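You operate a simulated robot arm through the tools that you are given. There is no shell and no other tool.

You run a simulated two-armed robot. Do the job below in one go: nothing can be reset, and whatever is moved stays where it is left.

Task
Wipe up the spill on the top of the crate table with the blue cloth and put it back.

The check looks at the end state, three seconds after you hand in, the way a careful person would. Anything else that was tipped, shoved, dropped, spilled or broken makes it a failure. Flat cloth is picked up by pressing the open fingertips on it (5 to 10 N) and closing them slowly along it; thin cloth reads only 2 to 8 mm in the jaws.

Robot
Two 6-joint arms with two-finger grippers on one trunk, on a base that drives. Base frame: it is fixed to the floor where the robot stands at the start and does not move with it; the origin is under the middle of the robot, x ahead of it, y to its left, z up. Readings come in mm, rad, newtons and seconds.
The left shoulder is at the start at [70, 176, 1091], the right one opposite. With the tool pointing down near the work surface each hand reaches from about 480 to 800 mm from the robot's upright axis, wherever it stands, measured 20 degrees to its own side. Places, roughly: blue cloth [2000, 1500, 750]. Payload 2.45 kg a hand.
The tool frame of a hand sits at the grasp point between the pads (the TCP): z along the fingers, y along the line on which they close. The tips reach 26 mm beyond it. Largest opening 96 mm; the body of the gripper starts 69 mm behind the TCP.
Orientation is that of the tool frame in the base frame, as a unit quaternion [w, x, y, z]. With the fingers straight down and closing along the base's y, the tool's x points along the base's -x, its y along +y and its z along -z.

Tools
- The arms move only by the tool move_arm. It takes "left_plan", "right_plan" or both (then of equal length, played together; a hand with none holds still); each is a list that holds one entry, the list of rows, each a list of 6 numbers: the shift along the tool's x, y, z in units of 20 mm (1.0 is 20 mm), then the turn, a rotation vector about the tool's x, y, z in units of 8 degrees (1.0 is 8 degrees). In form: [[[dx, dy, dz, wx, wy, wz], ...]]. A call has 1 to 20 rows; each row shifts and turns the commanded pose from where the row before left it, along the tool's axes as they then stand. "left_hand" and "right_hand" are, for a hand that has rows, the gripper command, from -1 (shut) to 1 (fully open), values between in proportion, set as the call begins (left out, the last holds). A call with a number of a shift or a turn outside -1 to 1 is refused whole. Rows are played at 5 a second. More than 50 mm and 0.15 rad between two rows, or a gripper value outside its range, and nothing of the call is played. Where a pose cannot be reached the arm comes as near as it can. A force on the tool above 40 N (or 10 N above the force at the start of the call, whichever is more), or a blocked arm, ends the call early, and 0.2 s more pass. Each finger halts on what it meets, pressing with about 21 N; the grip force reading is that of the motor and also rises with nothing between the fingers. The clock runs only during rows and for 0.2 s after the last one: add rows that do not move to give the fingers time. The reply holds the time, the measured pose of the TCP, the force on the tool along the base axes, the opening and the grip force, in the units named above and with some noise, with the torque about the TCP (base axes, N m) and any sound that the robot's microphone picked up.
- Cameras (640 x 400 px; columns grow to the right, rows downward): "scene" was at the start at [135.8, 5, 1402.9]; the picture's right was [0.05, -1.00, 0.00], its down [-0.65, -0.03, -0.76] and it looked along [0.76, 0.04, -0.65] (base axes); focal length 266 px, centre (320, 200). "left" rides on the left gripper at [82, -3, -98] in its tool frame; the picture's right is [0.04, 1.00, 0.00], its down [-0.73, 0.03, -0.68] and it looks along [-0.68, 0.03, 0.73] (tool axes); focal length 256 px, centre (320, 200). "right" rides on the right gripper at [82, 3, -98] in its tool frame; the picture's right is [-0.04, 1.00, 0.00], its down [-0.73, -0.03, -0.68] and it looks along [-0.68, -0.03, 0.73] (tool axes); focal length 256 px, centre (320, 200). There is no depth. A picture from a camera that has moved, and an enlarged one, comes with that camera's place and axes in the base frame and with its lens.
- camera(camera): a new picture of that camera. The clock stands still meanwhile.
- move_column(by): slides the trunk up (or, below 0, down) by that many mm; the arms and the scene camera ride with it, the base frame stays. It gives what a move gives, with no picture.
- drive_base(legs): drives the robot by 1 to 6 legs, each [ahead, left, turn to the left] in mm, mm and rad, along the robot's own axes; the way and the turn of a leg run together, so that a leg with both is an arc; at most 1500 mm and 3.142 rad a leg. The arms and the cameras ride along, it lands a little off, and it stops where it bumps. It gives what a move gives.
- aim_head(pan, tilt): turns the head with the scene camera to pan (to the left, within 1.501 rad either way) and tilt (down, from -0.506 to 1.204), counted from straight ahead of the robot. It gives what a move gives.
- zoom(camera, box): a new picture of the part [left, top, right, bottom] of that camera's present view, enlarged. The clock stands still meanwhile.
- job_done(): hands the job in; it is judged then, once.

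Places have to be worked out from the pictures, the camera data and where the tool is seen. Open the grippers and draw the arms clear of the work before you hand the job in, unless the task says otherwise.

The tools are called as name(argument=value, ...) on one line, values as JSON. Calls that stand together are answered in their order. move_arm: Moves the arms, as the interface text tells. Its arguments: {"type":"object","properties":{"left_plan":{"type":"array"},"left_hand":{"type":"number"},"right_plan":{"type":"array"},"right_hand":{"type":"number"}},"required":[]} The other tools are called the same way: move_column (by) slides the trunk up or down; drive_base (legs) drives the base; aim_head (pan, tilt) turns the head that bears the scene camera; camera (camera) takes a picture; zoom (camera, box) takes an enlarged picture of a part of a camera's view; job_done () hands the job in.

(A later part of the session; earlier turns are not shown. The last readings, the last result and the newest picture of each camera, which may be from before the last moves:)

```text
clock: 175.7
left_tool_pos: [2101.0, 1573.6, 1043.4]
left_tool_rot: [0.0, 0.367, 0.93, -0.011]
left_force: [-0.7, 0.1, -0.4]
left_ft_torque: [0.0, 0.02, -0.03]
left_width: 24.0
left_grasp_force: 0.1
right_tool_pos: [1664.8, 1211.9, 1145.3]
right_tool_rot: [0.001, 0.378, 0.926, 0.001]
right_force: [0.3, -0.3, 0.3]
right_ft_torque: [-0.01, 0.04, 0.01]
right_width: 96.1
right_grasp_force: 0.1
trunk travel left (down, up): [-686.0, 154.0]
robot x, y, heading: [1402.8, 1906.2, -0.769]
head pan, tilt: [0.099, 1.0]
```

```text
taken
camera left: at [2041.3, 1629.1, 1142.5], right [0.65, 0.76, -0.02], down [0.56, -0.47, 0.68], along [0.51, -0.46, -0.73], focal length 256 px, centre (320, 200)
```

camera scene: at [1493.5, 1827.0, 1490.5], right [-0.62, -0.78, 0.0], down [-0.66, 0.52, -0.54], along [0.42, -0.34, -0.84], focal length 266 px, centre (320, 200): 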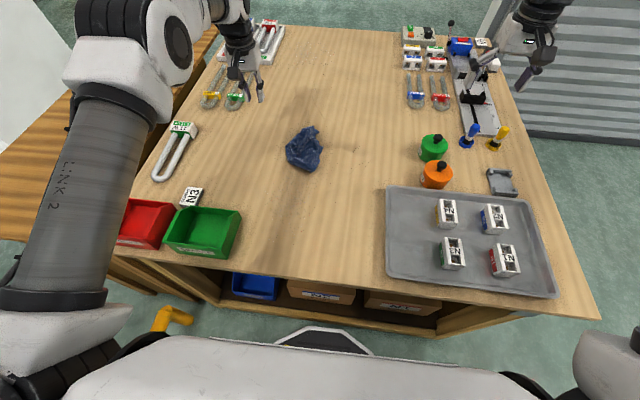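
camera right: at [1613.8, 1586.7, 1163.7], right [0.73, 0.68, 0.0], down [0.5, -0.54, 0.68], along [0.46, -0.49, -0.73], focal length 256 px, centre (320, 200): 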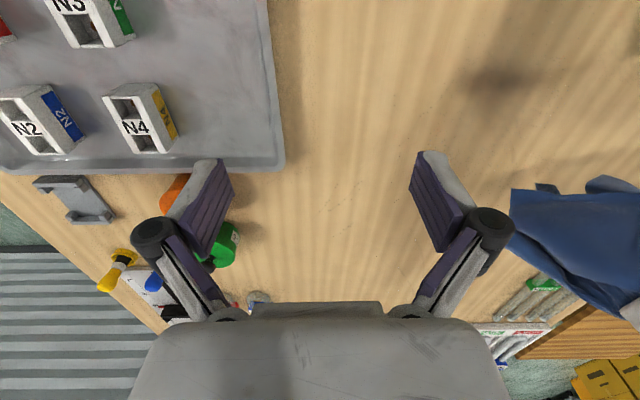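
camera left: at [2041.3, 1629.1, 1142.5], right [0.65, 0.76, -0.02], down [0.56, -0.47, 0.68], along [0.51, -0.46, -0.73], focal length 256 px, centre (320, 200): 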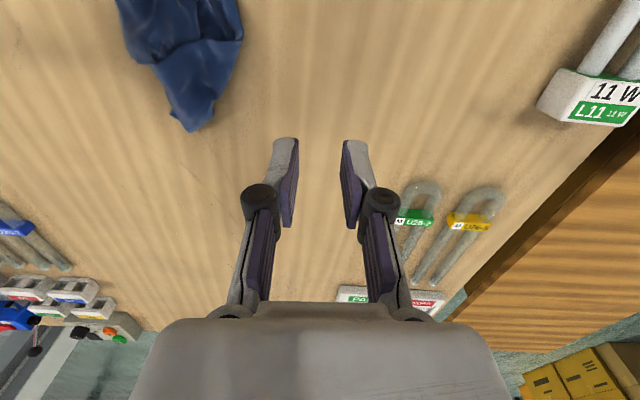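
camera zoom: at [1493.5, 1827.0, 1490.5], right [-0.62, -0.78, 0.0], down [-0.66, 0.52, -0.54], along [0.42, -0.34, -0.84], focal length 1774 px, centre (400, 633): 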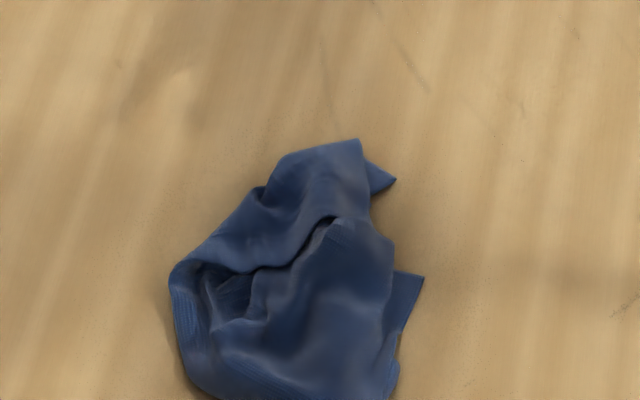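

The bundle lies near home (n≈2408–2526, l≈280–463), still half-folded with the fold on the left. I'll pinch only the top layer near its right hem, around (1957,1482), and carry it over to the left.

move_arm(left_plan=[[[0.236, -0.917, 0, 0, 0, 0], [0.236, -0.917, 0, 0, 0, 0], [0.236, -0.917, 0, 0, 0, 0], [0.236, -0.917, 0, 0, 0, 0], [0.236, -0.917, 0, 0, 0, 0], [0.236, -0.917, 0, 0, 0, 0], [0.236, -0.917, 0, 0, 0, 0], [0.236, -0.917, 0, 0, 0, 0], [0.236, -0.917, 0, 0, 0, 0], [0, 0, 1, 0, 0, 0], [0, 0, 1, 0, 0, 0], [0, 0, 1, 0, 0, 0], [0, 0, 1, 0, 0, 0], [0, 0, 1, 0, 0, 0], [0, 0, 0, 0, 0, 0]]], left_hand=-0.2)

camera(camera="left")

zoom(camera="scene", box=[260, 110, 356, 170])

```text
clock: 178.9
left_tool_pos: [1954.7, 1478.4, 947.5]
left_tool_rot: [0.001, 0.368, 0.93, -0.01]
left_force: [-0.5, 0.5, -0.7]
left_ft_torque: [0.0, 0.01, 0.01]
left_width: 38.3
left_grasp_force: 0.2
right_tool_pos: [1663.5, 1212.8, 1145.5]
right_tool_rot: [0.0, 0.378, 0.926, 0.001]
right_force: [0.0, -0.8, 0.3]
right_ft_torque: [0.01, 0.0, -0.01]
right_width: 96.2
right_grasp_force: 0.0
trunk travel left (down, up): [-686.0, 154.0]
robot x, y, heading: [1401.8, 1901.7, -0.772]
head pan, tilt: [0.099, 1.0]
```

```text
taken
camera left: at [1896.1, 1534.3, 1045.4], right [0.65, 0.76, -0.02], down [0.56, -0.47, 0.68], along [0.51, -0.46, -0.73], focal length 256 px, centre (320, 200)
```

left: 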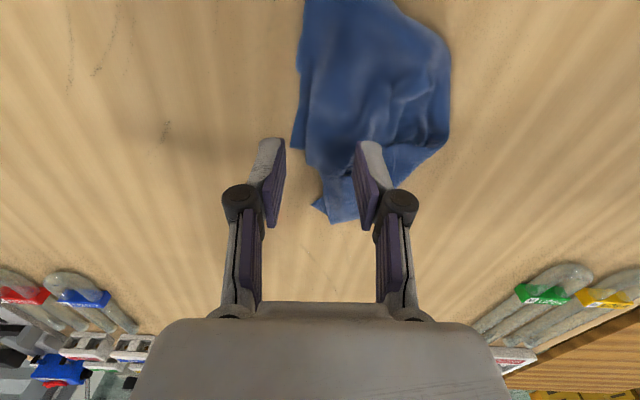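

```text
6.67 times, centred on (308, 140) of scene
camera zoom: at [1492.3, 1826.5, 1490.5], right [-0.62, -0.78, 0.0], down [-0.66, 0.52, -0.54], along [0.42, -0.34, -0.84], focal length 1774 px, centre (400, 600)
```

zoom: 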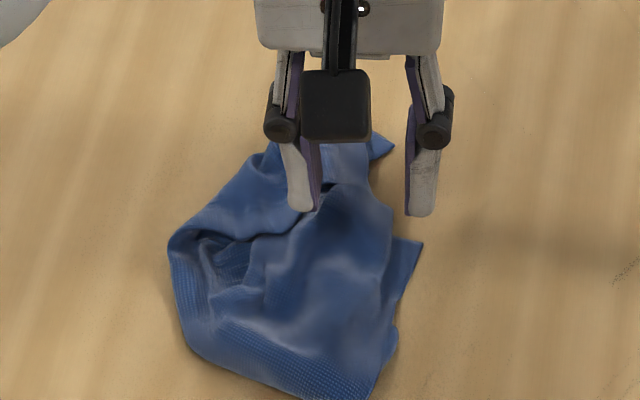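

The right finger would land just outside the hem and might catch both layers, so I shift 20 mm left, then lower gently to contact.

move_arm(left_plan=[[[0, 1, 0, 0, 0, 0], [0, 0, 0.9, 0, 0, 0], [0, 0, 0.9, 0, 0, 0], [0, 0, 0.5, 0, 0, 0], [0, 0, 0.2, 0, 0, 0], [0, 0, 0, 0, 0, 0]]])

```text
clock: 180.3
left_tool_pos: [1968.7, 1494.3, 896.5]
left_tool_rot: [0.0, 0.366, 0.93, -0.01]
left_force: [-0.4, -0.1, 0.9]
left_ft_torque: [-0.01, 0.02, 0.0]
left_width: 38.4
left_grasp_force: 0.1
right_tool_pos: [1664.6, 1212.3, 1146.5]
right_tool_rot: [0.001, 0.378, 0.926, 0.002]
right_force: [-0.1, 0.6, 0.8]
right_ft_torque: [0.0, 0.01, 0.01]
right_width: 95.7
right_grasp_force: 0.0
trunk travel left (down, up): [-686.0, 154.0]
robot x, y, heading: [1400.6, 1906.0, -0.769]
head pan, tilt: [0.099, 1.0]
```

Barely touching at z=896.5. I go 2 mm lower and close gently in steps so that only the top layer is gathered.

move_arm(left_plan=[[[0, 0, 0.1, 0, 0, 0], [0, 0, 0, 0, 0, 0]]], left_hand=-0.35)

move_arm(left_plan=[[[0, 0, 0, 0, 0, 0]]], left_hand=-0.55)

move_arm(left_plan=[[[0, 0, 0, 0, 0, 0]]], left_hand=-0.75)

move_arm(left_plan=[[[0, 0, 0, 0, 0, 0], [0, 0, 0, 0, 0, 0]]], left_hand=-1.0)

camera(camera="left")

```text
clock: 180.9
left_tool_pos: [1967.3, 1492.6, 892.9]
left_tool_rot: [0.001, 0.367, 0.93, -0.011]
left_force: [-0.3, 0.4, 0.2]
left_ft_torque: [-0.05, -0.01, 0.0]
left_width: 31.2
left_grasp_force: 0.1
right_tool_pos: [1663.7, 1211.6, 1145.2]
right_tool_rot: [0.001, 0.378, 0.926, 0.002]
right_force: [0.5, -0.2, 1.3]
right_ft_torque: [0.01, 0.01, 0.0]
right_width: 96.2
right_grasp_force: 0.0
trunk travel left (down, up): [-686.0, 154.0]
robot x, y, heading: [1399.6, 1905.7, -0.773]
head pan, tilt: [0.099, 1.0]
```

```text
clock: 181.3
left_tool_pos: [1969.5, 1492.8, 893.2]
left_tool_rot: [0.001, 0.367, 0.93, -0.011]
left_force: [-0.9, 0.0, 0.6]
left_ft_torque: [-0.01, -0.02, 0.04]
left_width: 21.7
left_grasp_force: 0.0
right_tool_pos: [1664.1, 1210.8, 1146.1]
right_tool_rot: [0.0, 0.377, 0.926, 0.001]
right_force: [0.2, -0.1, -0.7]
right_ft_torque: [0.02, -0.03, 0.0]
right_width: 96.2
right_grasp_force: 0.0
trunk travel left (down, up): [-686.0, 154.0]
robot x, y, heading: [1404.3, 1903.9, -0.774]
head pan, tilt: [0.099, 1.0]
```

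```text
clock: 181.7
left_tool_pos: [1969.0, 1491.3, 894.6]
left_tool_rot: [0.001, 0.368, 0.93, -0.009]
left_force: [-0.2, 0.4, -0.2]
left_ft_torque: [0.05, 0.02, 0.05]
left_width: 12.1
left_grasp_force: 0.4
right_tool_pos: [1663.9, 1212.0, 1146.7]
right_tool_rot: [0.0, 0.378, 0.926, 0.002]
right_force: [-0.5, 0.1, -0.1]
right_ft_torque: [-0.03, 0.03, 0.0]
right_width: 95.9
right_grasp_force: 0.0
trunk travel left (down, up): [-686.0, 154.0]
robot x, y, heading: [1400.9, 1903.6, -0.77]
head pan, tilt: [0.099, 1.0]
```

```text
clock: 182.3
left_tool_pos: [1968.5, 1491.8, 894.3]
left_tool_rot: [0.0, 0.368, 0.93, -0.011]
left_force: [0.5, -0.2, 0.6]
left_ft_torque: [0.0, -0.05, 0.02]
left_width: 4.4
left_grasp_force: 20.5
right_tool_pos: [1662.9, 1211.9, 1146.0]
right_tool_rot: [0.0, 0.377, 0.926, 0.002]
right_force: [-0.6, -0.1, -0.8]
right_ft_torque: [0.01, -0.01, -0.02]
right_width: 95.8
right_grasp_force: 0.0
trunk travel left (down, up): [-686.0, 154.0]
robot x, y, heading: [1402.3, 1901.4, -0.772]
head pan, tilt: [0.099, 1.0]
```

```text
taken
camera left: at [1909.4, 1548.5, 993.1], right [0.65, 0.76, -0.02], down [0.56, -0.47, 0.68], along [0.51, -0.46, -0.73], focal length 256 px, centre (320, 200)
```

left: 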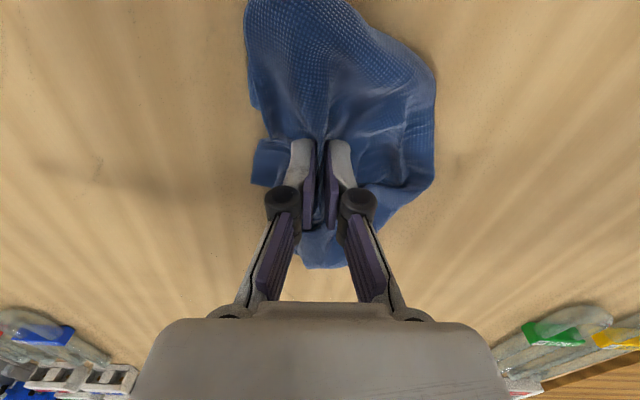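

Only one layer is gathered (4.4 mm). I lift it and carry it left about 175 mm, over the fold, and set it down.

move_arm(left_plan=[[[0, 0.3, -0.9, 0, 0, 0], [0, 0.4, -0.9, 0, 0, 0], [0, 0.6, -0.9, 0, 0, 0], [0, 0.9, -0.6, 0, 0, 0], [0, 1, 0, 0, 0, 0], [0, 1, 0, 0, 0, 0], [0, 1, 0, 0, 0, 0], [0, 1, 0, 0, 0, 0], [0, 1, 0, 0, 0, 0], [0, 0.8, 0.6, 0, 0, 0], [0, 0.5, 0.9, 0, 0, 0], [0, 0.3, 0.9, 0, 0, 0], [0, 0.2, 0.7, 0, 0, 0], [0, 0, 0, 0, 0, 0]]])

camera(camera="left")

zoom(camera="scene", box=[230, 85, 390, 185])

```text
clock: 185.3
left_tool_pos: [2092.0, 1624.6, 896.5]
left_tool_rot: [0.0, 0.367, 0.93, -0.011]
left_force: [-0.1, 0.2, 1.5]
left_ft_torque: [-0.03, -0.01, 0.01]
left_width: 4.5
left_grasp_force: 20.9
right_tool_pos: [1663.8, 1211.6, 1146.6]
right_tool_rot: [0.001, 0.377, 0.926, 0.002]
right_force: [0.0, -0.1, -0.6]
right_ft_torque: [-0.03, 0.0, -0.03]
right_width: 96.1
right_grasp_force: 0.1
trunk travel left (down, up): [-686.0, 154.0]
robot x, y, heading: [1399.6, 1906.3, -0.772]
head pan, tilt: [0.099, 1.0]
```

```text
taken
camera left: at [2032.4, 1680.8, 994.1], right [0.65, 0.76, -0.02], down [0.56, -0.47, 0.68], along [0.51, -0.46, -0.73], focal length 256 px, centre (320, 200)
```

left: 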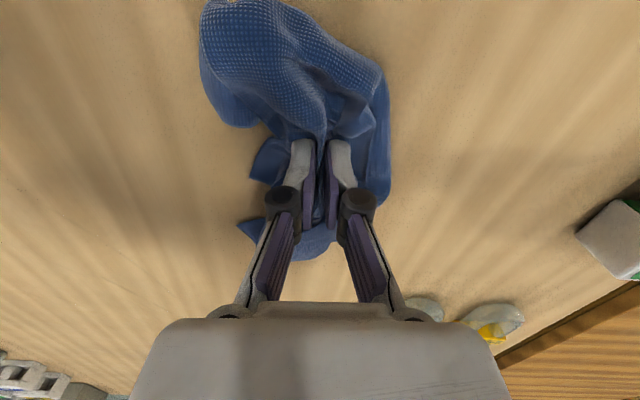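

```text
4.00 times, centred on (310, 135) of scene
camera zoom: at [1492.1, 1826.3, 1490.6], right [-0.62, -0.78, 0.0], down [-0.66, 0.52, -0.54], along [0.42, -0.34, -0.84], focal length 1064 px, centre (360, 460)
```

zoom: 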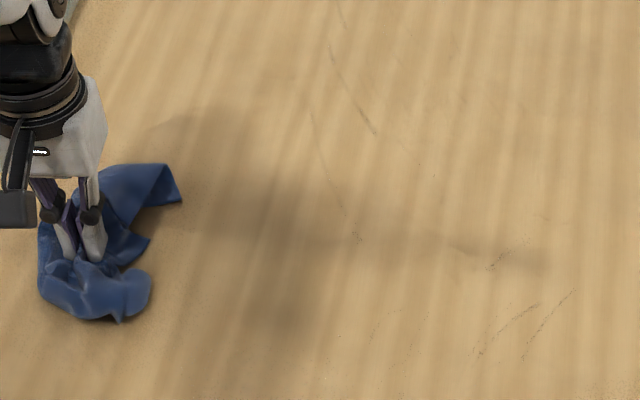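

The whole bundle came along – the folds hold together. I'll let gravity open it instead: I lift it high by this single-ply pinch so it hangs out freely.

move_arm(left_plan=[[[0, 0, -1, 0, 0, 0], [0, 0, -1, 0, 0, 0], [0, 0, -1, 0, 0, 0], [0, 0, -1, 0, 0, 0], [0, 0, -1, 0, 0, 0], [0, 0, -1, 0, 0, 0], [0, 0, -1, 0, 0, 0], [0, 0, -1, 0, 0, 0], [0, 0, -1, 0, 0, 0], [0, 0, -1, 0, 0, 0], [0, 0, -1, 0, 0, 0], [0, 0, -1, 0, 0, 0], [0, 0, -1, 0, 0, 0], [0, 0, -1, 0, 0, 0], [0, 0, -1, 0, 0, 0], [0, 0, -1, 0, 0, 0], [0, 0, 0, 0, 0, 0]]])

camera(camera="scene")

camera(camera="right")

camera(camera="left")

```text
clock: 188.9
left_tool_pos: [2095.6, 1630.0, 1215.4]
left_tool_rot: [-0.001, 0.367, 0.93, -0.01]
left_force: [-0.2, 0.1, -1.0]
left_ft_torque: [0.02, 0.03, -0.03]
left_width: 4.7
left_grasp_force: 21.2
right_tool_pos: [1665.4, 1210.7, 1145.2]
right_tool_rot: [0.001, 0.378, 0.926, 0.002]
right_force: [-0.5, 0.0, -0.5]
right_ft_torque: [0.02, 0.0, -0.03]
right_width: 96.1
right_grasp_force: 0.0
trunk travel left (down, up): [-686.0, 154.0]
robot x, y, heading: [1399.4, 1903.4, -0.77]
head pan, tilt: [0.099, 1.0]
```

```text
taken
camera scene: at [1492.9, 1826.2, 1490.5], right [-0.62, -0.78, 0.0], down [-0.66, 0.52, -0.54], along [0.42, -0.34, -0.84], focal length 266 px, centre (320, 200)
```

scene: 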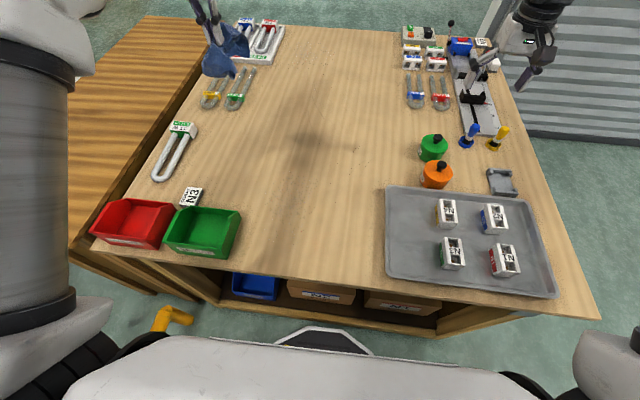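

```text
taken
camera right: at [1608.7, 1270.2, 1244.0], right [0.73, 0.69, 0.0], down [0.5, -0.54, 0.68], along [0.47, -0.49, -0.73], focal length 256 px, centre (320, 200)
```

right: 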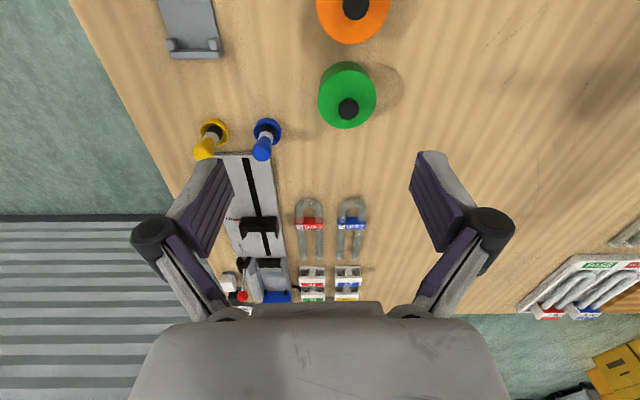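

```text
taken
camera left: at [2036.8, 1686.0, 1313.3], right [0.65, 0.76, -0.02], down [0.56, -0.47, 0.68], along [0.51, -0.46, -0.73], focal length 256 px, centre (320, 200)
```

left: 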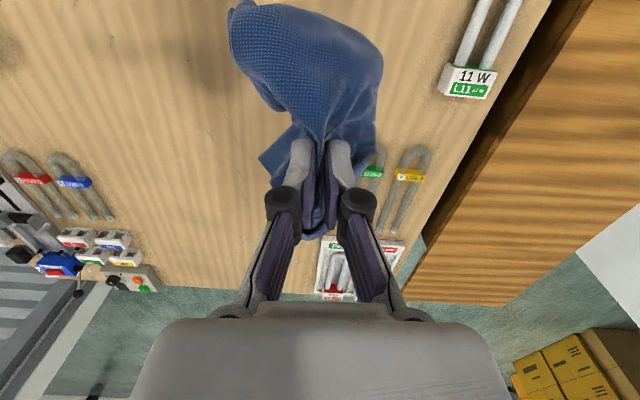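

The table is free now. I check the hanging cloth closely and use the chance to inspect the wiped area again.

zoom(camera="scene", box=[180, 0, 276, 60])

zoom(camera="scene", box=[225, 150, 385, 250])

zoom(camera="left", box=[200, 0, 424, 140])

```text
6.67 times, centred on (228, 30) of scene
camera zoom: at [1492.9, 1826.2, 1490.5], right [-0.62, -0.78, 0.0], down [-0.66, 0.52, -0.54], along [0.42, -0.34, -0.84], focal length 1774 px, centre (933, 1333)
```

zoom: 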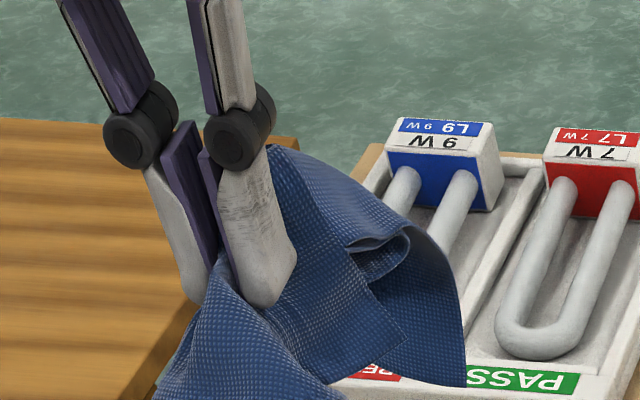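

```text
4.00 times, centred on (305, 200) of scene
camera zoom: at [1492.9, 1826.2, 1490.5], right [-0.62, -0.78, 0.0], down [-0.66, 0.52, -0.54], along [0.42, -0.34, -0.84], focal length 1064 px, centre (380, 200)
```

zoom: 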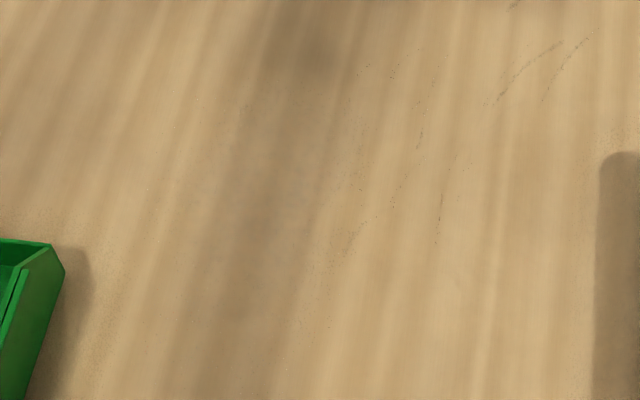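

```text
2.86 times, centred on (312, 70) of left
camera zoom: at [2036.8, 1686.0, 1313.3], right [0.65, 0.76, -0.02], down [0.56, -0.47, 0.68], along [0.51, -0.46, -0.73], focal length 731 px, centre (343, 571)
```

zoom: 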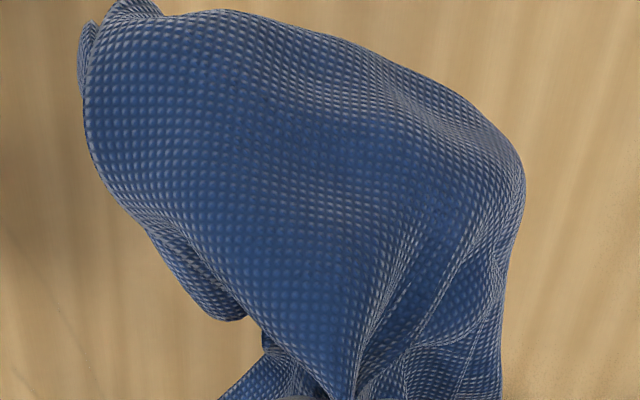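

I aim the head at the hanging cloth to understand how it hangs.

aim_head(pan=0.4, tilt=0.5)

camera(camera="scene")

zoom(camera="scene", box=[272, 100, 400, 180])

```text
clock: 189.8
left_tool_pos: [2095.4, 1630.2, 1214.7]
left_tool_rot: [0.001, 0.367, 0.93, -0.01]
left_force: [0.2, 0.0, -0.8]
left_ft_torque: [-0.02, 0.0, 0.0]
left_width: 4.6
left_grasp_force: 21.5
right_tool_pos: [1664.6, 1212.4, 1146.4]
right_tool_rot: [0.001, 0.377, 0.926, 0.002]
right_force: [0.2, -0.1, 0.2]
right_ft_torque: [0.0, -0.01, -0.02]
right_width: 96.4
right_grasp_force: 0.0
trunk travel left (down, up): [-686.0, 154.0]
robot x, y, heading: [1401.3, 1903.8, -0.772]
head pan, tilt: [0.4, 0.499]
```

```text
taken
camera scene: at [1522.9, 1836.6, 1531.5], right [-0.36, -0.93, 0.0], down [-0.45, 0.17, -0.88], along [0.82, -0.32, -0.48], focal length 266 px, centre (320, 200)
```

scene: 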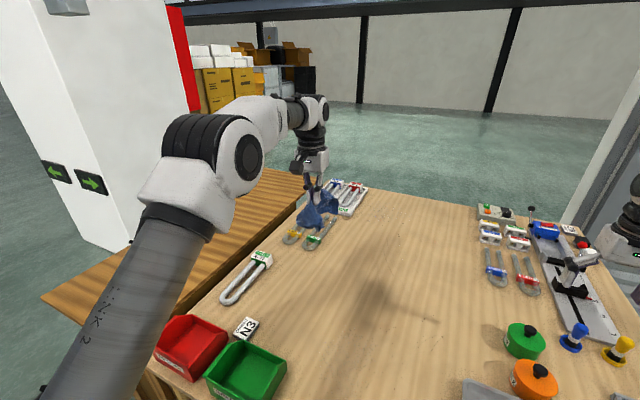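

```text
5.00 times, centred on (336, 140) of scene
camera zoom: at [1522.9, 1836.6, 1531.5], right [-0.36, -0.93, 0.0], down [-0.45, 0.17, -0.88], along [0.82, -0.32, -0.48], focal length 1330 px, centre (240, 500)
```

zoom: 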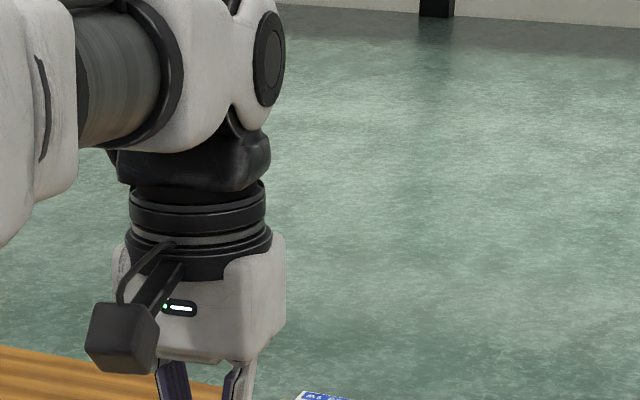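

zoom(camera="scene", box=[260, 165, 372, 235])

```text
5.71 times, centred on (316, 200) of scene
camera zoom: at [1522.9, 1836.6, 1531.5], right [-0.36, -0.93, 0.0], down [-0.45, 0.17, -0.88], along [0.82, -0.32, -0.48], focal length 1520 px, centre (343, 200)
```

zoom: 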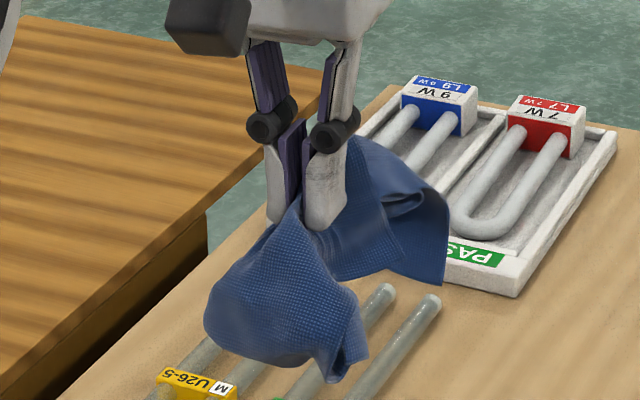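

The cloth hangs in folds with one clear corner to the far right. I'll set it down in the middle between both arms and then spread it with both hands by two corners; first I shift the base 113 mm to the left.

drive_base(legs=[[0, 113, 0]])

move_arm(left_plan=[[[0.3, -1, 0, 0, 0, 0], [0.3, -1, 0, 0, 0, 0], [0.3, -1, 0, 0, 0, 0], [0.3, -1, 0, 0, 0, 0], [0.3, -1, 0, 0, 0, 0], [0.3, -1, 0, 0, 0, 0], [0.3, -1, 0, 0, 0, 0], [0.3, -1, 0, 0, 0, 0], [0.3, -1, 0, 0, 0, 0], [0.3, -1, 0, 0, 0, 0], [0.3, -1, 0, 0, 0, 0], [0.3, -1, 0, 0, 0, 0], [0, 0, 0, 0, 0, 0]]])

aim_head(pan=0.0, tilt=0.95)

camera(camera="scene")

```text
clock: 191.1
left_tool_pos: [2175.4, 1710.0, 1214.7]
left_tool_rot: [0.001, 0.368, 0.93, -0.01]
left_force: [-1.1, 0.3, 0.0]
left_ft_torque: [0.04, -0.01, 0.0]
left_width: 4.8
left_grasp_force: 20.8
right_tool_pos: [1742.8, 1292.5, 1146.5]
right_tool_rot: [0.0, 0.377, 0.926, 0.002]
right_force: [1.0, 0.4, -0.2]
right_ft_torque: [0.0, -0.03, -0.01]
right_width: 96.0
right_grasp_force: 0.0
trunk travel left (down, up): [-686.0, 154.0]
robot x, y, heading: [1480.2, 1986.7, -0.767]
head pan, tilt: [0.4, 0.499]
```

```text
clock: 193.8
left_tool_pos: [1970.3, 1591.3, 1222.2]
left_tool_rot: [-0.006, 0.356, 0.934, -0.023]
left_force: [-0.6, 0.0, -0.4]
left_ft_torque: [0.0, 0.02, 0.01]
left_width: 4.6
left_grasp_force: 21.0
right_tool_pos: [1742.2, 1292.5, 1146.2]
right_tool_rot: [0.0, 0.377, 0.926, 0.001]
right_force: [0.0, -0.1, 0.0]
right_ft_torque: [0.0, 0.0, 0.02]
right_width: 96.1
right_grasp_force: 0.1
trunk travel left (down, up): [-686.0, 154.0]
robot x, y, heading: [1478.7, 1984.1, -0.772]
head pan, tilt: [0.4, 0.499]
```

```text
clock: 194.8
left_tool_pos: [1971.0, 1590.2, 1223.6]
left_tool_rot: [-0.006, 0.356, 0.934, -0.024]
left_force: [0.2, -0.6, -0.3]
left_ft_torque: [-0.01, -0.01, -0.03]
left_width: 4.7
left_grasp_force: 20.8
right_tool_pos: [1743.1, 1293.6, 1146.7]
right_tool_rot: [0.0, 0.378, 0.926, 0.002]
right_force: [-0.1, -0.5, 0.1]
right_ft_torque: [0.0, -0.02, 0.01]
right_width: 96.1
right_grasp_force: 0.1
trunk travel left (down, up): [-686.0, 154.0]
robot x, y, heading: [1476.2, 1982.0, -0.772]
head pan, tilt: [0.0, 0.949]
```

```text
taken
camera scene: at [1569.5, 1900.5, 1494.2], right [-0.7, -0.72, 0.0], down [-0.58, 0.57, -0.58], along [0.42, -0.41, -0.81], focal length 266 px, centre (320, 200)
```

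scene: 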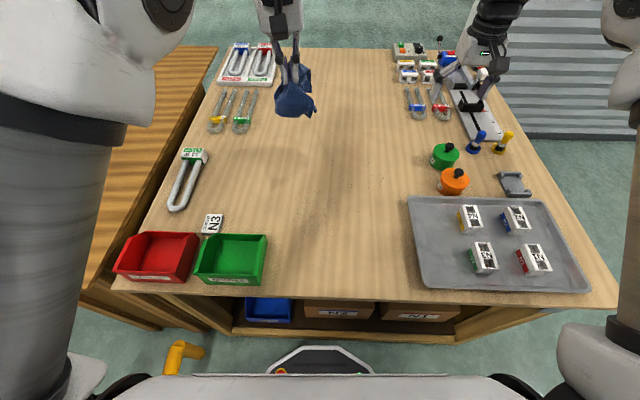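

Base at n≈2447. I zoom in on the cloth as it hangs in front of me.

zoom(camera="scene", box=[240, 40, 352, 130])

```text
4.44 times, centred on (296, 85) of scene
camera zoom: at [1569.5, 1900.5, 1494.2], right [-0.7, -0.72, 0.0], down [-0.58, 0.57, -0.58], along [0.42, -0.41, -0.81], focal length 1182 px, centre (427, 711)
```

zoom: 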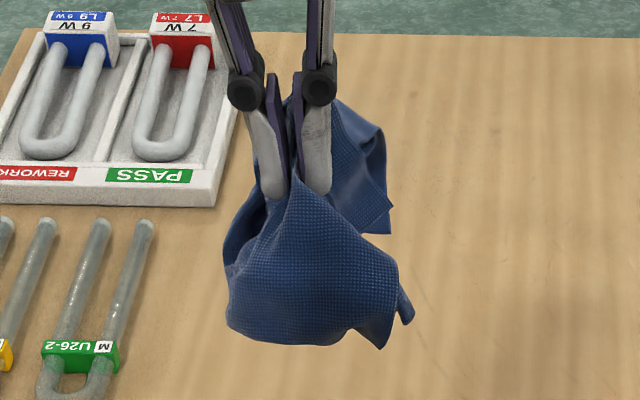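

The cloth is rather stiff and spans about 130 mm. I lower it to the table around n≈2450, l≈235.

move_arm(left_plan=[[[0.1, -0.21, 1, 0, 0, 0], [0.1, -0.21, 1, 0, 0, 0], [0.1, -0.21, 1, 0, 0, 0], [0.1, -0.21, 1, 0, 0, 0], [0.1, -0.21, 1, 0, 0, 0], [0.1, -0.21, 1, 0, 0, 0], [0.1, -0.21, 1, 0, 0, 0], [0.1, -0.21, 1, 0, 0, 0], [0.1, -0.21, 1, 0, 0, 0], [0.1, -0.21, 1, 0, 0, 0], [0.1, -0.21, 1, 0, 0, 0], [0.1, -0.21, 1, 0, 0, 0], [0.1, -0.21, 1, 0, 0, 0], [0.1, -0.21, 1, 0, 0, 0], [0, 0, 0, 0, 0, 0]]])

zoom(camera="scene", box=[240, 80, 400, 180])

```text
clock: 197.9
left_tool_pos: [1962.8, 1566.0, 944.7]
left_tool_rot: [-0.001, 0.369, 0.929, -0.011]
left_force: [-0.2, -0.2, -0.2]
left_ft_torque: [-0.01, 0.0, 0.02]
left_width: 4.5
left_grasp_force: 20.6
left hand out of reach, approached as far as the arm can: row 4, 5, 6, 7, 8, 9, 10, 11, 12, 13, 14
right_tool_pos: [1742.3, 1294.1, 1145.6]
right_tool_rot: [0.001, 0.378, 0.926, 0.002]
right_force: [-0.9, -0.2, -0.1]
right_ft_torque: [0.01, 0.02, 0.02]
right_width: 96.2
right_grasp_force: 0.0
trunk travel left (down, up): [-686.0, 154.0]
robot x, y, heading: [1480.3, 1985.5, -0.771]
head pan, tilt: [0.0, 0.949]
```

```text
4.00 times, centred on (320, 130) of scene
camera zoom: at [1569.4, 1900.8, 1494.1], right [-0.7, -0.72, 0.0], down [-0.58, 0.57, -0.58], along [0.42, -0.41, -0.81], focal length 1064 px, centre (320, 480)
```

zoom: 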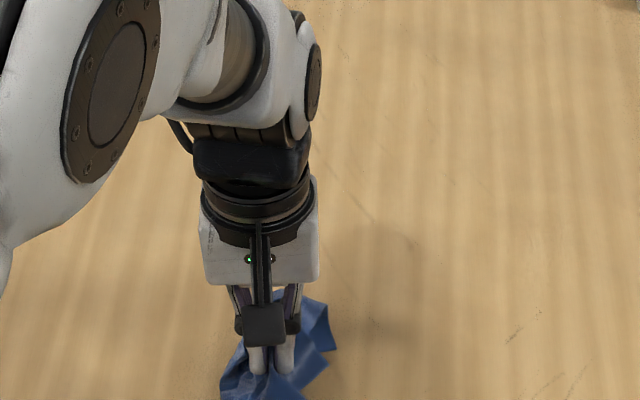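

The arm reached its inner limit there (hand at n=2495, l=281). I bring the command back into reach (40 forward, 50 left) and lower the cloth to the table there.

move_arm(left_plan=[[[-0.67, 0.83, 0, 0, 0, 0], [-0.67, 0.83, 0, 0, 0, 0], [-0.67, 0.83, 0, 0, 0, 0], [0, 0, 0.7, 0, 0, 0], [0, 0, 0.7, 0, 0, 0], [0, 0, 0.5, 0, 0, 0], [0, 0, 0, 0, 0, 0]]])

camera(camera="left")

zoom(camera="scene", box=[230, 110, 390, 210])

```text
clock: 199.6
left_tool_pos: [2025.5, 1572.2, 905.2]
left_tool_rot: [0.001, 0.368, 0.93, -0.01]
left_force: [0.0, 0.0, -0.2]
left_ft_torque: [0.02, -0.01, 0.03]
left_width: 4.5
left_grasp_force: 21.3
right_tool_pos: [1743.4, 1292.2, 1146.0]
right_tool_rot: [0.001, 0.378, 0.926, 0.001]
right_force: [1.0, 0.6, -0.4]
right_ft_torque: [0.02, -0.02, -0.01]
right_width: 95.9
right_grasp_force: 0.0
trunk travel left (down, up): [-686.0, 154.0]
robot x, y, heading: [1481.8, 1983.3, -0.775]
head pan, tilt: [0.0, 0.949]
```

```text
taken
camera left: at [1966.8, 1629.2, 1003.5], right [0.65, 0.76, -0.02], down [0.56, -0.47, 0.68], along [0.51, -0.46, -0.73], focal length 256 px, centre (320, 200)
```

left: 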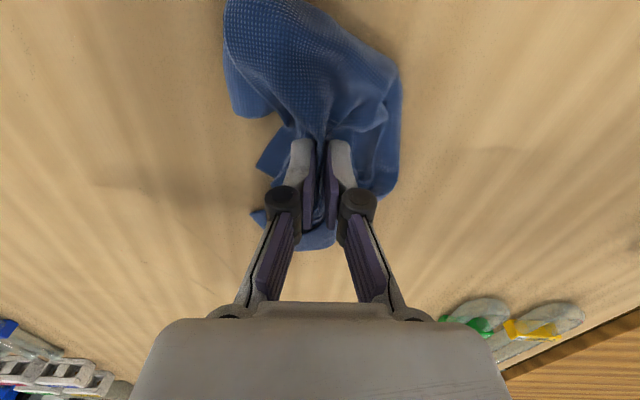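

```text
4.00 times, centred on (310, 160) of scene
camera zoom: at [1569.2, 1900.4, 1494.1], right [-0.7, -0.72, 0.0], down [-0.58, 0.57, -0.58], along [0.42, -0.41, -0.81], focal length 1064 px, centre (360, 360)
```

zoom: 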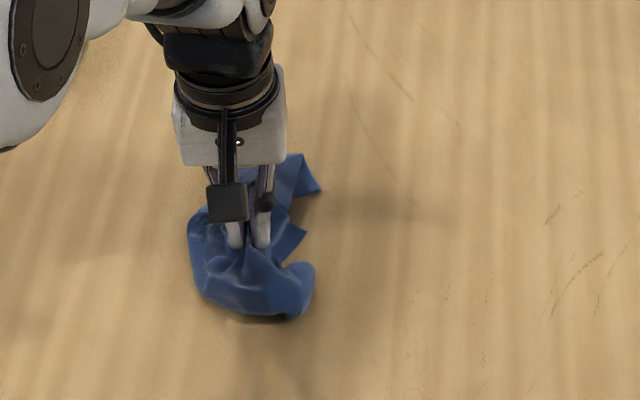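

The two arms' inner limits make a two-corner grab impractical here. I'll place the cloth at home and smooth it out there with strokes instead: slide it 50 mm forward and 25 mm right, then release.

move_arm(left_plan=[[[-0.8, -0.4, 0, 0, 0, 0], [-0.8, -0.4, 0, 0, 0, 0], [-0.9, -0.4, 0, 0, 0, 0], [0, 0, 0.4, 0, 0, 0], [0, 0, 0.2, 0, 0, 0], [0, 0, 0, 0, 0, 0]]])

move_arm(left_plan=[[[0, 0, 0, 0, 0, 0], [0, 0, 0, 0, 0, 0]]], left_hand=-0.5)

move_arm(left_plan=[[[0, 0, -0.5, 0, 0, 0], [0, 0, -0.7, 0, 0, 0], [0, 0, -1, 0, 0, 0], [0, 0, -1, 0, 0, 0], [0, 0, -1, 0, 0, 0], [0, 0, -1, 0, 0, 0], [0, 1, -1, 0, 0, 0], [0, 1, -1, 0, 0, 0], [0, 1, -0.5, 0, 0, 0], [0, 1, 0, 0, 0, 0], [0, 1, 0, 0, 0, 0], [0, 1, 0, 0, 0, 0]]])

camera(camera="scene")

zoom(camera="scene", box=[240, 90, 368, 170])

```text
clock: 200.9
left_tool_pos: [2045.9, 1520.3, 894.7]
left_tool_rot: [0.0, 0.368, 0.93, -0.01]
left_force: [0.7, -0.9, 1.0]
left_ft_torque: [-0.02, -0.01, 0.03]
left_width: 4.5
left_grasp_force: 21.2
right_tool_pos: [1742.9, 1293.5, 1146.3]
right_tool_rot: [0.001, 0.378, 0.926, 0.002]
right_force: [-0.3, 0.5, -0.6]
right_ft_torque: [0.0, -0.04, 0.0]
right_width: 96.0
right_grasp_force: 0.1
trunk travel left (down, up): [-686.0, 154.0]
robot x, y, heading: [1479.3, 1988.0, -0.773]
head pan, tilt: [0.0, 0.949]
```

```text
clock: 201.6
left_tool_pos: [2046.1, 1520.7, 895.2]
left_tool_rot: [0.001, 0.369, 0.929, -0.011]
left_force: [-0.3, -0.4, -0.3]
left_ft_torque: [-0.03, 0.01, 0.0]
left_width: 23.9
left_grasp_force: 0.1
right_tool_pos: [1742.7, 1293.1, 1146.2]
right_tool_rot: [0.0, 0.378, 0.926, 0.001]
right_force: [-0.7, 0.0, -0.2]
right_ft_torque: [-0.02, 0.0, 0.02]
right_width: 95.8
right_grasp_force: 0.1
trunk travel left (down, up): [-686.0, 154.0]
robot x, y, heading: [1480.3, 1987.0, -0.77]
head pan, tilt: [0.0, 0.949]
```

```text
clock: 204.2
left_tool_pos: [2131.0, 1612.0, 1046.1]
left_tool_rot: [0.001, 0.368, 0.93, -0.011]
left_force: [-0.8, -0.1, 0.3]
left_ft_torque: [0.0, 0.01, -0.03]
left_width: 23.9
left_grasp_force: 0.1
right_tool_pos: [1744.5, 1292.6, 1146.2]
right_tool_rot: [0.001, 0.378, 0.926, 0.002]
right_force: [1.1, 0.4, -0.4]
right_ft_torque: [0.0, 0.01, 0.04]
right_width: 95.7
right_grasp_force: 0.0
trunk travel left (down, up): [-686.0, 154.0]
robot x, y, heading: [1481.0, 1985.0, -0.774]
head pan, tilt: [0.0, 0.949]
```

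```text
taken
camera scene: at [1570.2, 1901.0, 1494.1], right [-0.7, -0.72, 0.0], down [-0.58, 0.57, -0.58], along [0.42, -0.41, -0.81], focal length 266 px, centre (320, 200)
```

scene: 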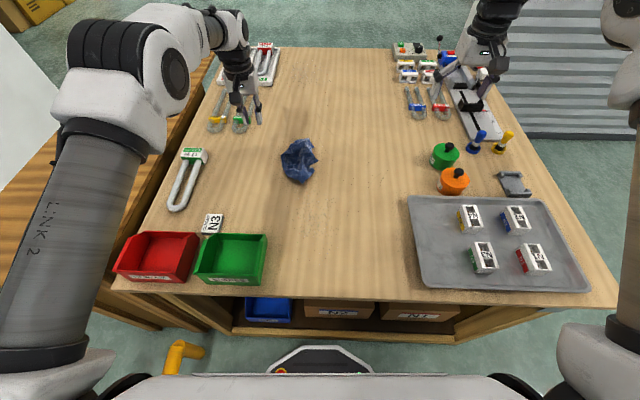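

```text
5.00 times, centred on (304, 130) of scene
camera zoom: at [1570.2, 1901.0, 1494.1], right [-0.7, -0.72, 0.0], down [-0.58, 0.57, -0.58], along [0.42, -0.41, -0.81], focal length 1330 px, centre (400, 550)
```

zoom: 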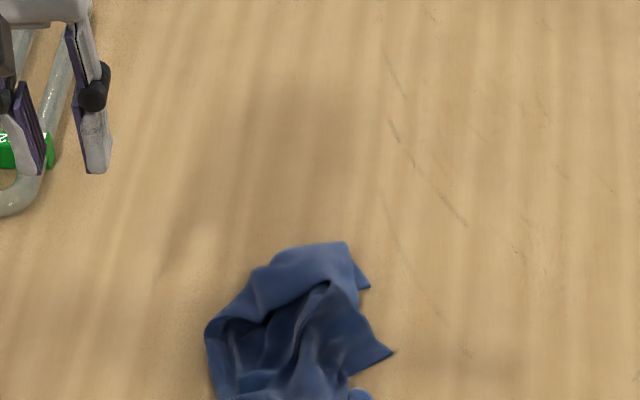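

Released. I look closely at the bundle, and at the wiped zone, now free of arm shadow.

zoom(camera="scene", box=[260, 135, 340, 185])

zoom(camera="scene", box=[260, 185, 404, 275])

```text
8.00 times, centred on (300, 160) of scene
camera zoom: at [1570.2, 1901.0, 1494.1], right [-0.7, -0.72, 0.0], down [-0.58, 0.57, -0.58], along [0.42, -0.41, -0.81], focal length 2128 px, centre (480, 520)
```

zoom: 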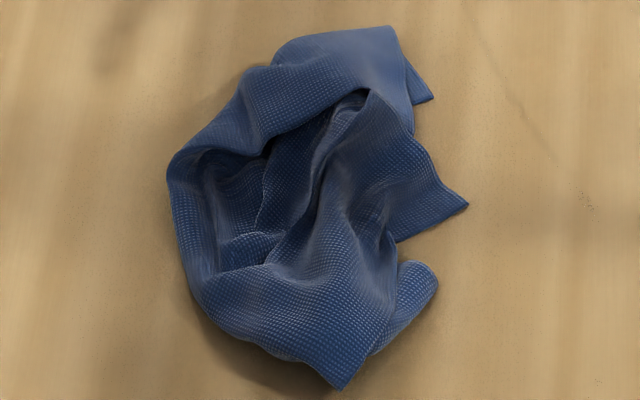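

```text
4.44 times, centred on (332, 230) of scene
camera zoom: at [1570.2, 1901.0, 1494.1], right [-0.7, -0.72, 0.0], down [-0.58, 0.57, -0.58], along [0.42, -0.41, -0.81], focal length 1182 px, centre (267, 67)
```

zoom: 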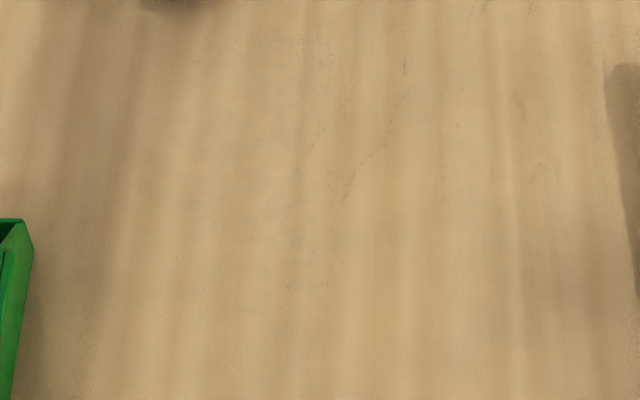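

A faint greyish tone is still around (1835,1635). To judge it fairly I restore exactly the "before" viewpoint (same base place, same arm positions, head pan 0, tilt 1.2) and compare the same zooms.

drive_base(legs=[[-90, -40, 0]])

move_arm(left_plan=[[[0.75, 0.86, -0.9, 0, 0, 0], [0.75, 0.86, -0.9, 0, 0, 0], [0.75, 0.86, -0.9, 0, 0, 0], [0.75, 0.86, -0.9, 0, 0, 0], [0.75, 0.86, -0.9, 0, 0, 0], [0.75, 0.86, -0.9, 0, 0, 0], [0.75, 0.86, -0.9, 0, 0, 0], [0.75, 0.86, -0.9, 0, 0, 0], [0.75, 0.86, -0.9, 0, 0, 0], [0.75, 0.86, -0.9, 0, 0, 0], [0.75, 0.86, -0.9, 0, 0, 0], [0.75, 0.86, -0.9, 0, 0, 0], [0.75, 0.86, -0.9, 0, 0, 0], [0, 0.4, -0.4, 0, 0, 0]]])

aim_head(pan=0.0, tilt=1.2)

camera(camera="scene")

zoom(camera="scene", box=[240, 80, 400, 180])

zoom(camera="scene", box=[280, 95, 360, 145])

```text
clock: 205.3
left_tool_pos: [2037.0, 1642.9, 1044.7]
left_tool_rot: [-0.001, 0.369, 0.929, -0.01]
left_force: [0.6, -0.5, 0.4]
left_ft_torque: [-0.01, 0.03, 0.02]
left_width: 24.1
left_grasp_force: 0.0
right_tool_pos: [1650.3, 1325.7, 1146.4]
right_tool_rot: [0.001, 0.379, 0.925, 0.002]
right_force: [-0.6, -0.7, 0.4]
right_ft_torque: [-0.01, 0.02, 0.0]
right_width: 96.0
right_grasp_force: 0.0
trunk travel left (down, up): [-686.0, 154.0]
robot x, y, heading: [1387.2, 2016.2, -0.771]
head pan, tilt: [0.0, 0.949]
```

```text
clock: 208.3
left_tool_pos: [2056.7, 1949.7, 1281.1]
left_tool_rot: [0.0, 0.369, 0.929, -0.01]
left_force: [-0.4, -0.8, 0.0]
left_ft_torque: [0.01, 0.01, 0.0]
left_width: 23.9
left_grasp_force: 0.0
right_tool_pos: [1650.2, 1326.4, 1146.6]
right_tool_rot: [0.001, 0.379, 0.925, 0.001]
right_force: [0.0, 0.5, 0.3]
right_ft_torque: [0.01, 0.02, 0.03]
right_width: 96.0
right_grasp_force: 0.1
trunk travel left (down, up): [-686.0, 154.0]
robot x, y, heading: [1390.5, 2020.4, -0.77]
head pan, tilt: [0.0, 0.949]
```

```text
clock: 209.1
left_tool_pos: [2057.2, 1950.0, 1282.0]
left_tool_rot: [0.001, 0.369, 0.929, -0.011]
left_force: [0.2, 0.3, -0.1]
left_ft_torque: [-0.01, 0.04, 0.01]
left_width: 24.0
left_grasp_force: 0.1
right_tool_pos: [1649.3, 1325.4, 1145.5]
right_tool_rot: [0.001, 0.379, 0.925, 0.002]
right_force: [0.4, 0.5, -1.2]
right_ft_torque: [0.03, 0.04, -0.01]
right_width: 96.0
right_grasp_force: 0.0
trunk travel left (down, up): [-686.0, 154.0]
robot x, y, heading: [1387.5, 2019.1, -0.773]
head pan, tilt: [0.0, 1.201]
```

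```text
taken
camera scene: at [1465.2, 1945.8, 1477.9], right [-0.7, -0.72, 0.0], down [-0.67, 0.65, -0.36], along [0.26, -0.25, -0.93], focal length 266 px, centre (320, 200)
```

scene: 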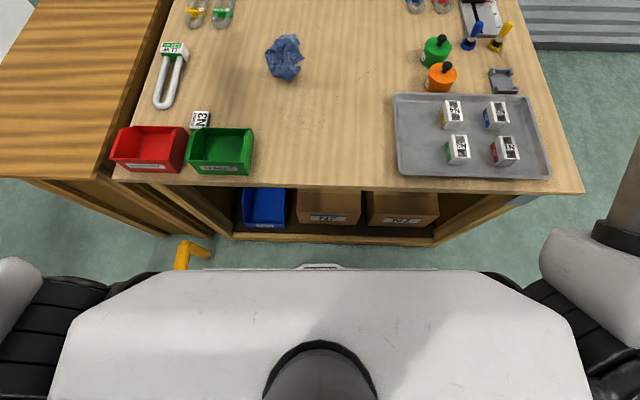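

```text
4.00 times, centred on (320, 130) of scene
camera zoom: at [1465.2, 1945.8, 1477.9], right [-0.7, -0.72, 0.0], down [-0.67, 0.65, -0.36], along [0.26, -0.25, -0.93], focal length 1064 px, centre (320, 480)
```

zoom: 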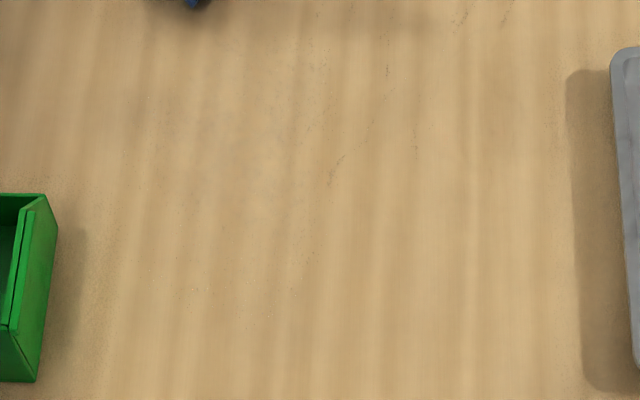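

```text
8.00 times, centred on (320, 120) of scene
camera zoom: at [1465.2, 1945.8, 1477.9], right [-0.7, -0.72, 0.0], down [-0.67, 0.65, -0.36], along [0.26, -0.25, -0.93], focal length 2128 px, centre (320, 840)
```

zoom: 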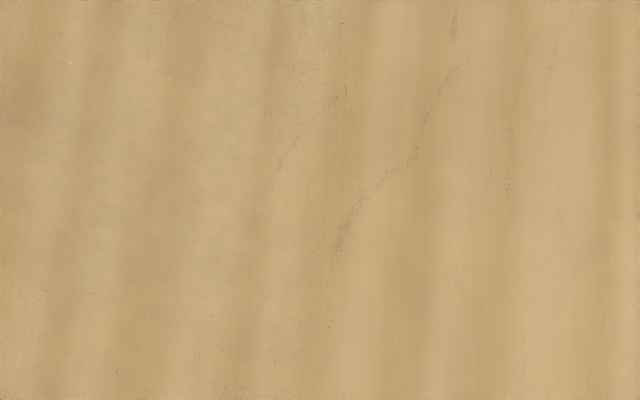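

Compared like-for-like: the scratch line that was blurred by the film before is now crisp, and the other mottling is identical in both, so it is wood grain – the spill is gone. Now I look at the cloth from here to plan smoothing it.

zoom(camera="scene", box=[244, 30, 324, 80])

camera(camera="left")

```text
8.00 times, centred on (284, 55) of scene
camera zoom: at [1465.2, 1945.8, 1477.9], right [-0.7, -0.72, 0.0], down [-0.67, 0.65, -0.36], along [0.26, -0.25, -0.93], focal length 2128 px, centre (608, 1360)
```

zoom: 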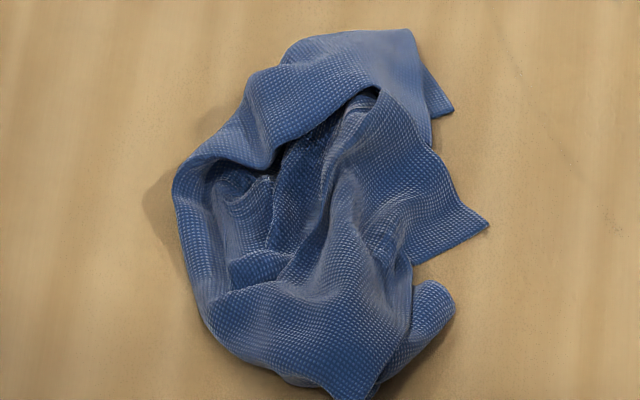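

```text
taken
camera left: at [1997.5, 2006.3, 1380.0], right [0.66, 0.75, -0.02], down [0.56, -0.47, 0.68], along [0.51, -0.46, -0.73], focal length 256 px, centre (320, 200)
```

left: 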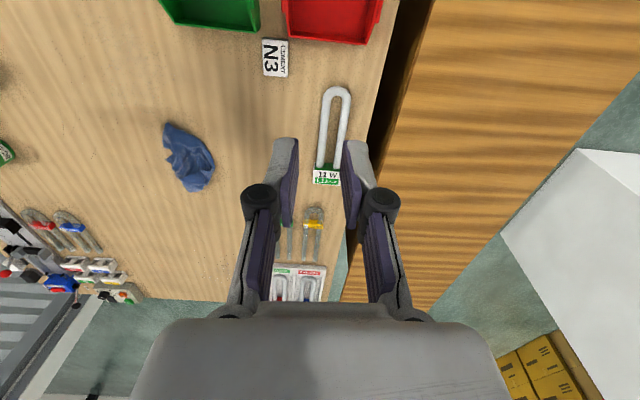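

The bundle lies at n≈2468–2592, l≈290–450, its middle within 30 mm of the home centre. I'll tug its free corners outward to spread it; first I bring the base back to the left-hand working position.

drive_base(legs=[[90, -72, 0]])

aim_head(pan=0.1, tilt=1.0)

zoom(camera="scene", box=[240, 95, 336, 155])

```text
clock: 210.3
left_tool_pos: [2071.1, 1838.9, 1281.7]
left_tool_rot: [0.001, 0.368, 0.93, -0.011]
left_force: [-0.1, 0.1, -0.2]
left_ft_torque: [-0.02, -0.02, 0.03]
left_width: 23.9
left_grasp_force: 0.2
right_tool_pos: [1664.3, 1213.6, 1147.2]
right_tool_rot: [0.001, 0.377, 0.926, 0.002]
right_force: [0.8, 0.3, 0.3]
right_ft_torque: [0.03, 0.0, 0.0]
right_width: 96.0
right_grasp_force: 0.1
trunk travel left (down, up): [-686.0, 154.0]
robot x, y, heading: [1399.2, 1906.4, -0.772]
head pan, tilt: [0.0, 1.201]
```

```text
clock: 211.0
left_tool_pos: [2071.6, 1836.4, 1280.6]
left_tool_rot: [0.0, 0.368, 0.93, -0.011]
left_force: [1.2, 0.7, 0.6]
left_ft_torque: [0.0, -0.01, -0.02]
left_width: 23.9
left_grasp_force: 0.1
right_tool_pos: [1664.4, 1212.0, 1145.7]
right_tool_rot: [0.001, 0.379, 0.925, 0.002]
right_force: [0.5, 0.8, -0.2]
right_ft_torque: [0.01, 0.0, 0.01]
right_width: 96.3
right_grasp_force: 0.0
trunk travel left (down, up): [-686.0, 154.0]
robot x, y, heading: [1404.7, 1905.6, -0.772]
head pan, tilt: [0.099, 1.0]
```

```text
6.67 times, centred on (288, 125) of scene
camera zoom: at [1493.6, 1826.9, 1490.3], right [-0.62, -0.78, 0.0], down [-0.66, 0.53, -0.54], along [0.42, -0.34, -0.84], focal length 1774 px, centre (533, 700)
```

zoom: 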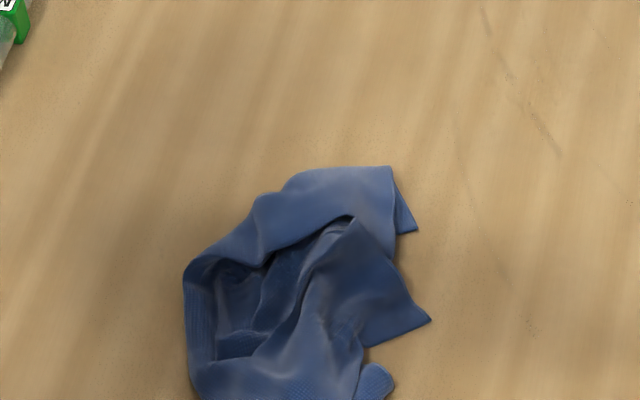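

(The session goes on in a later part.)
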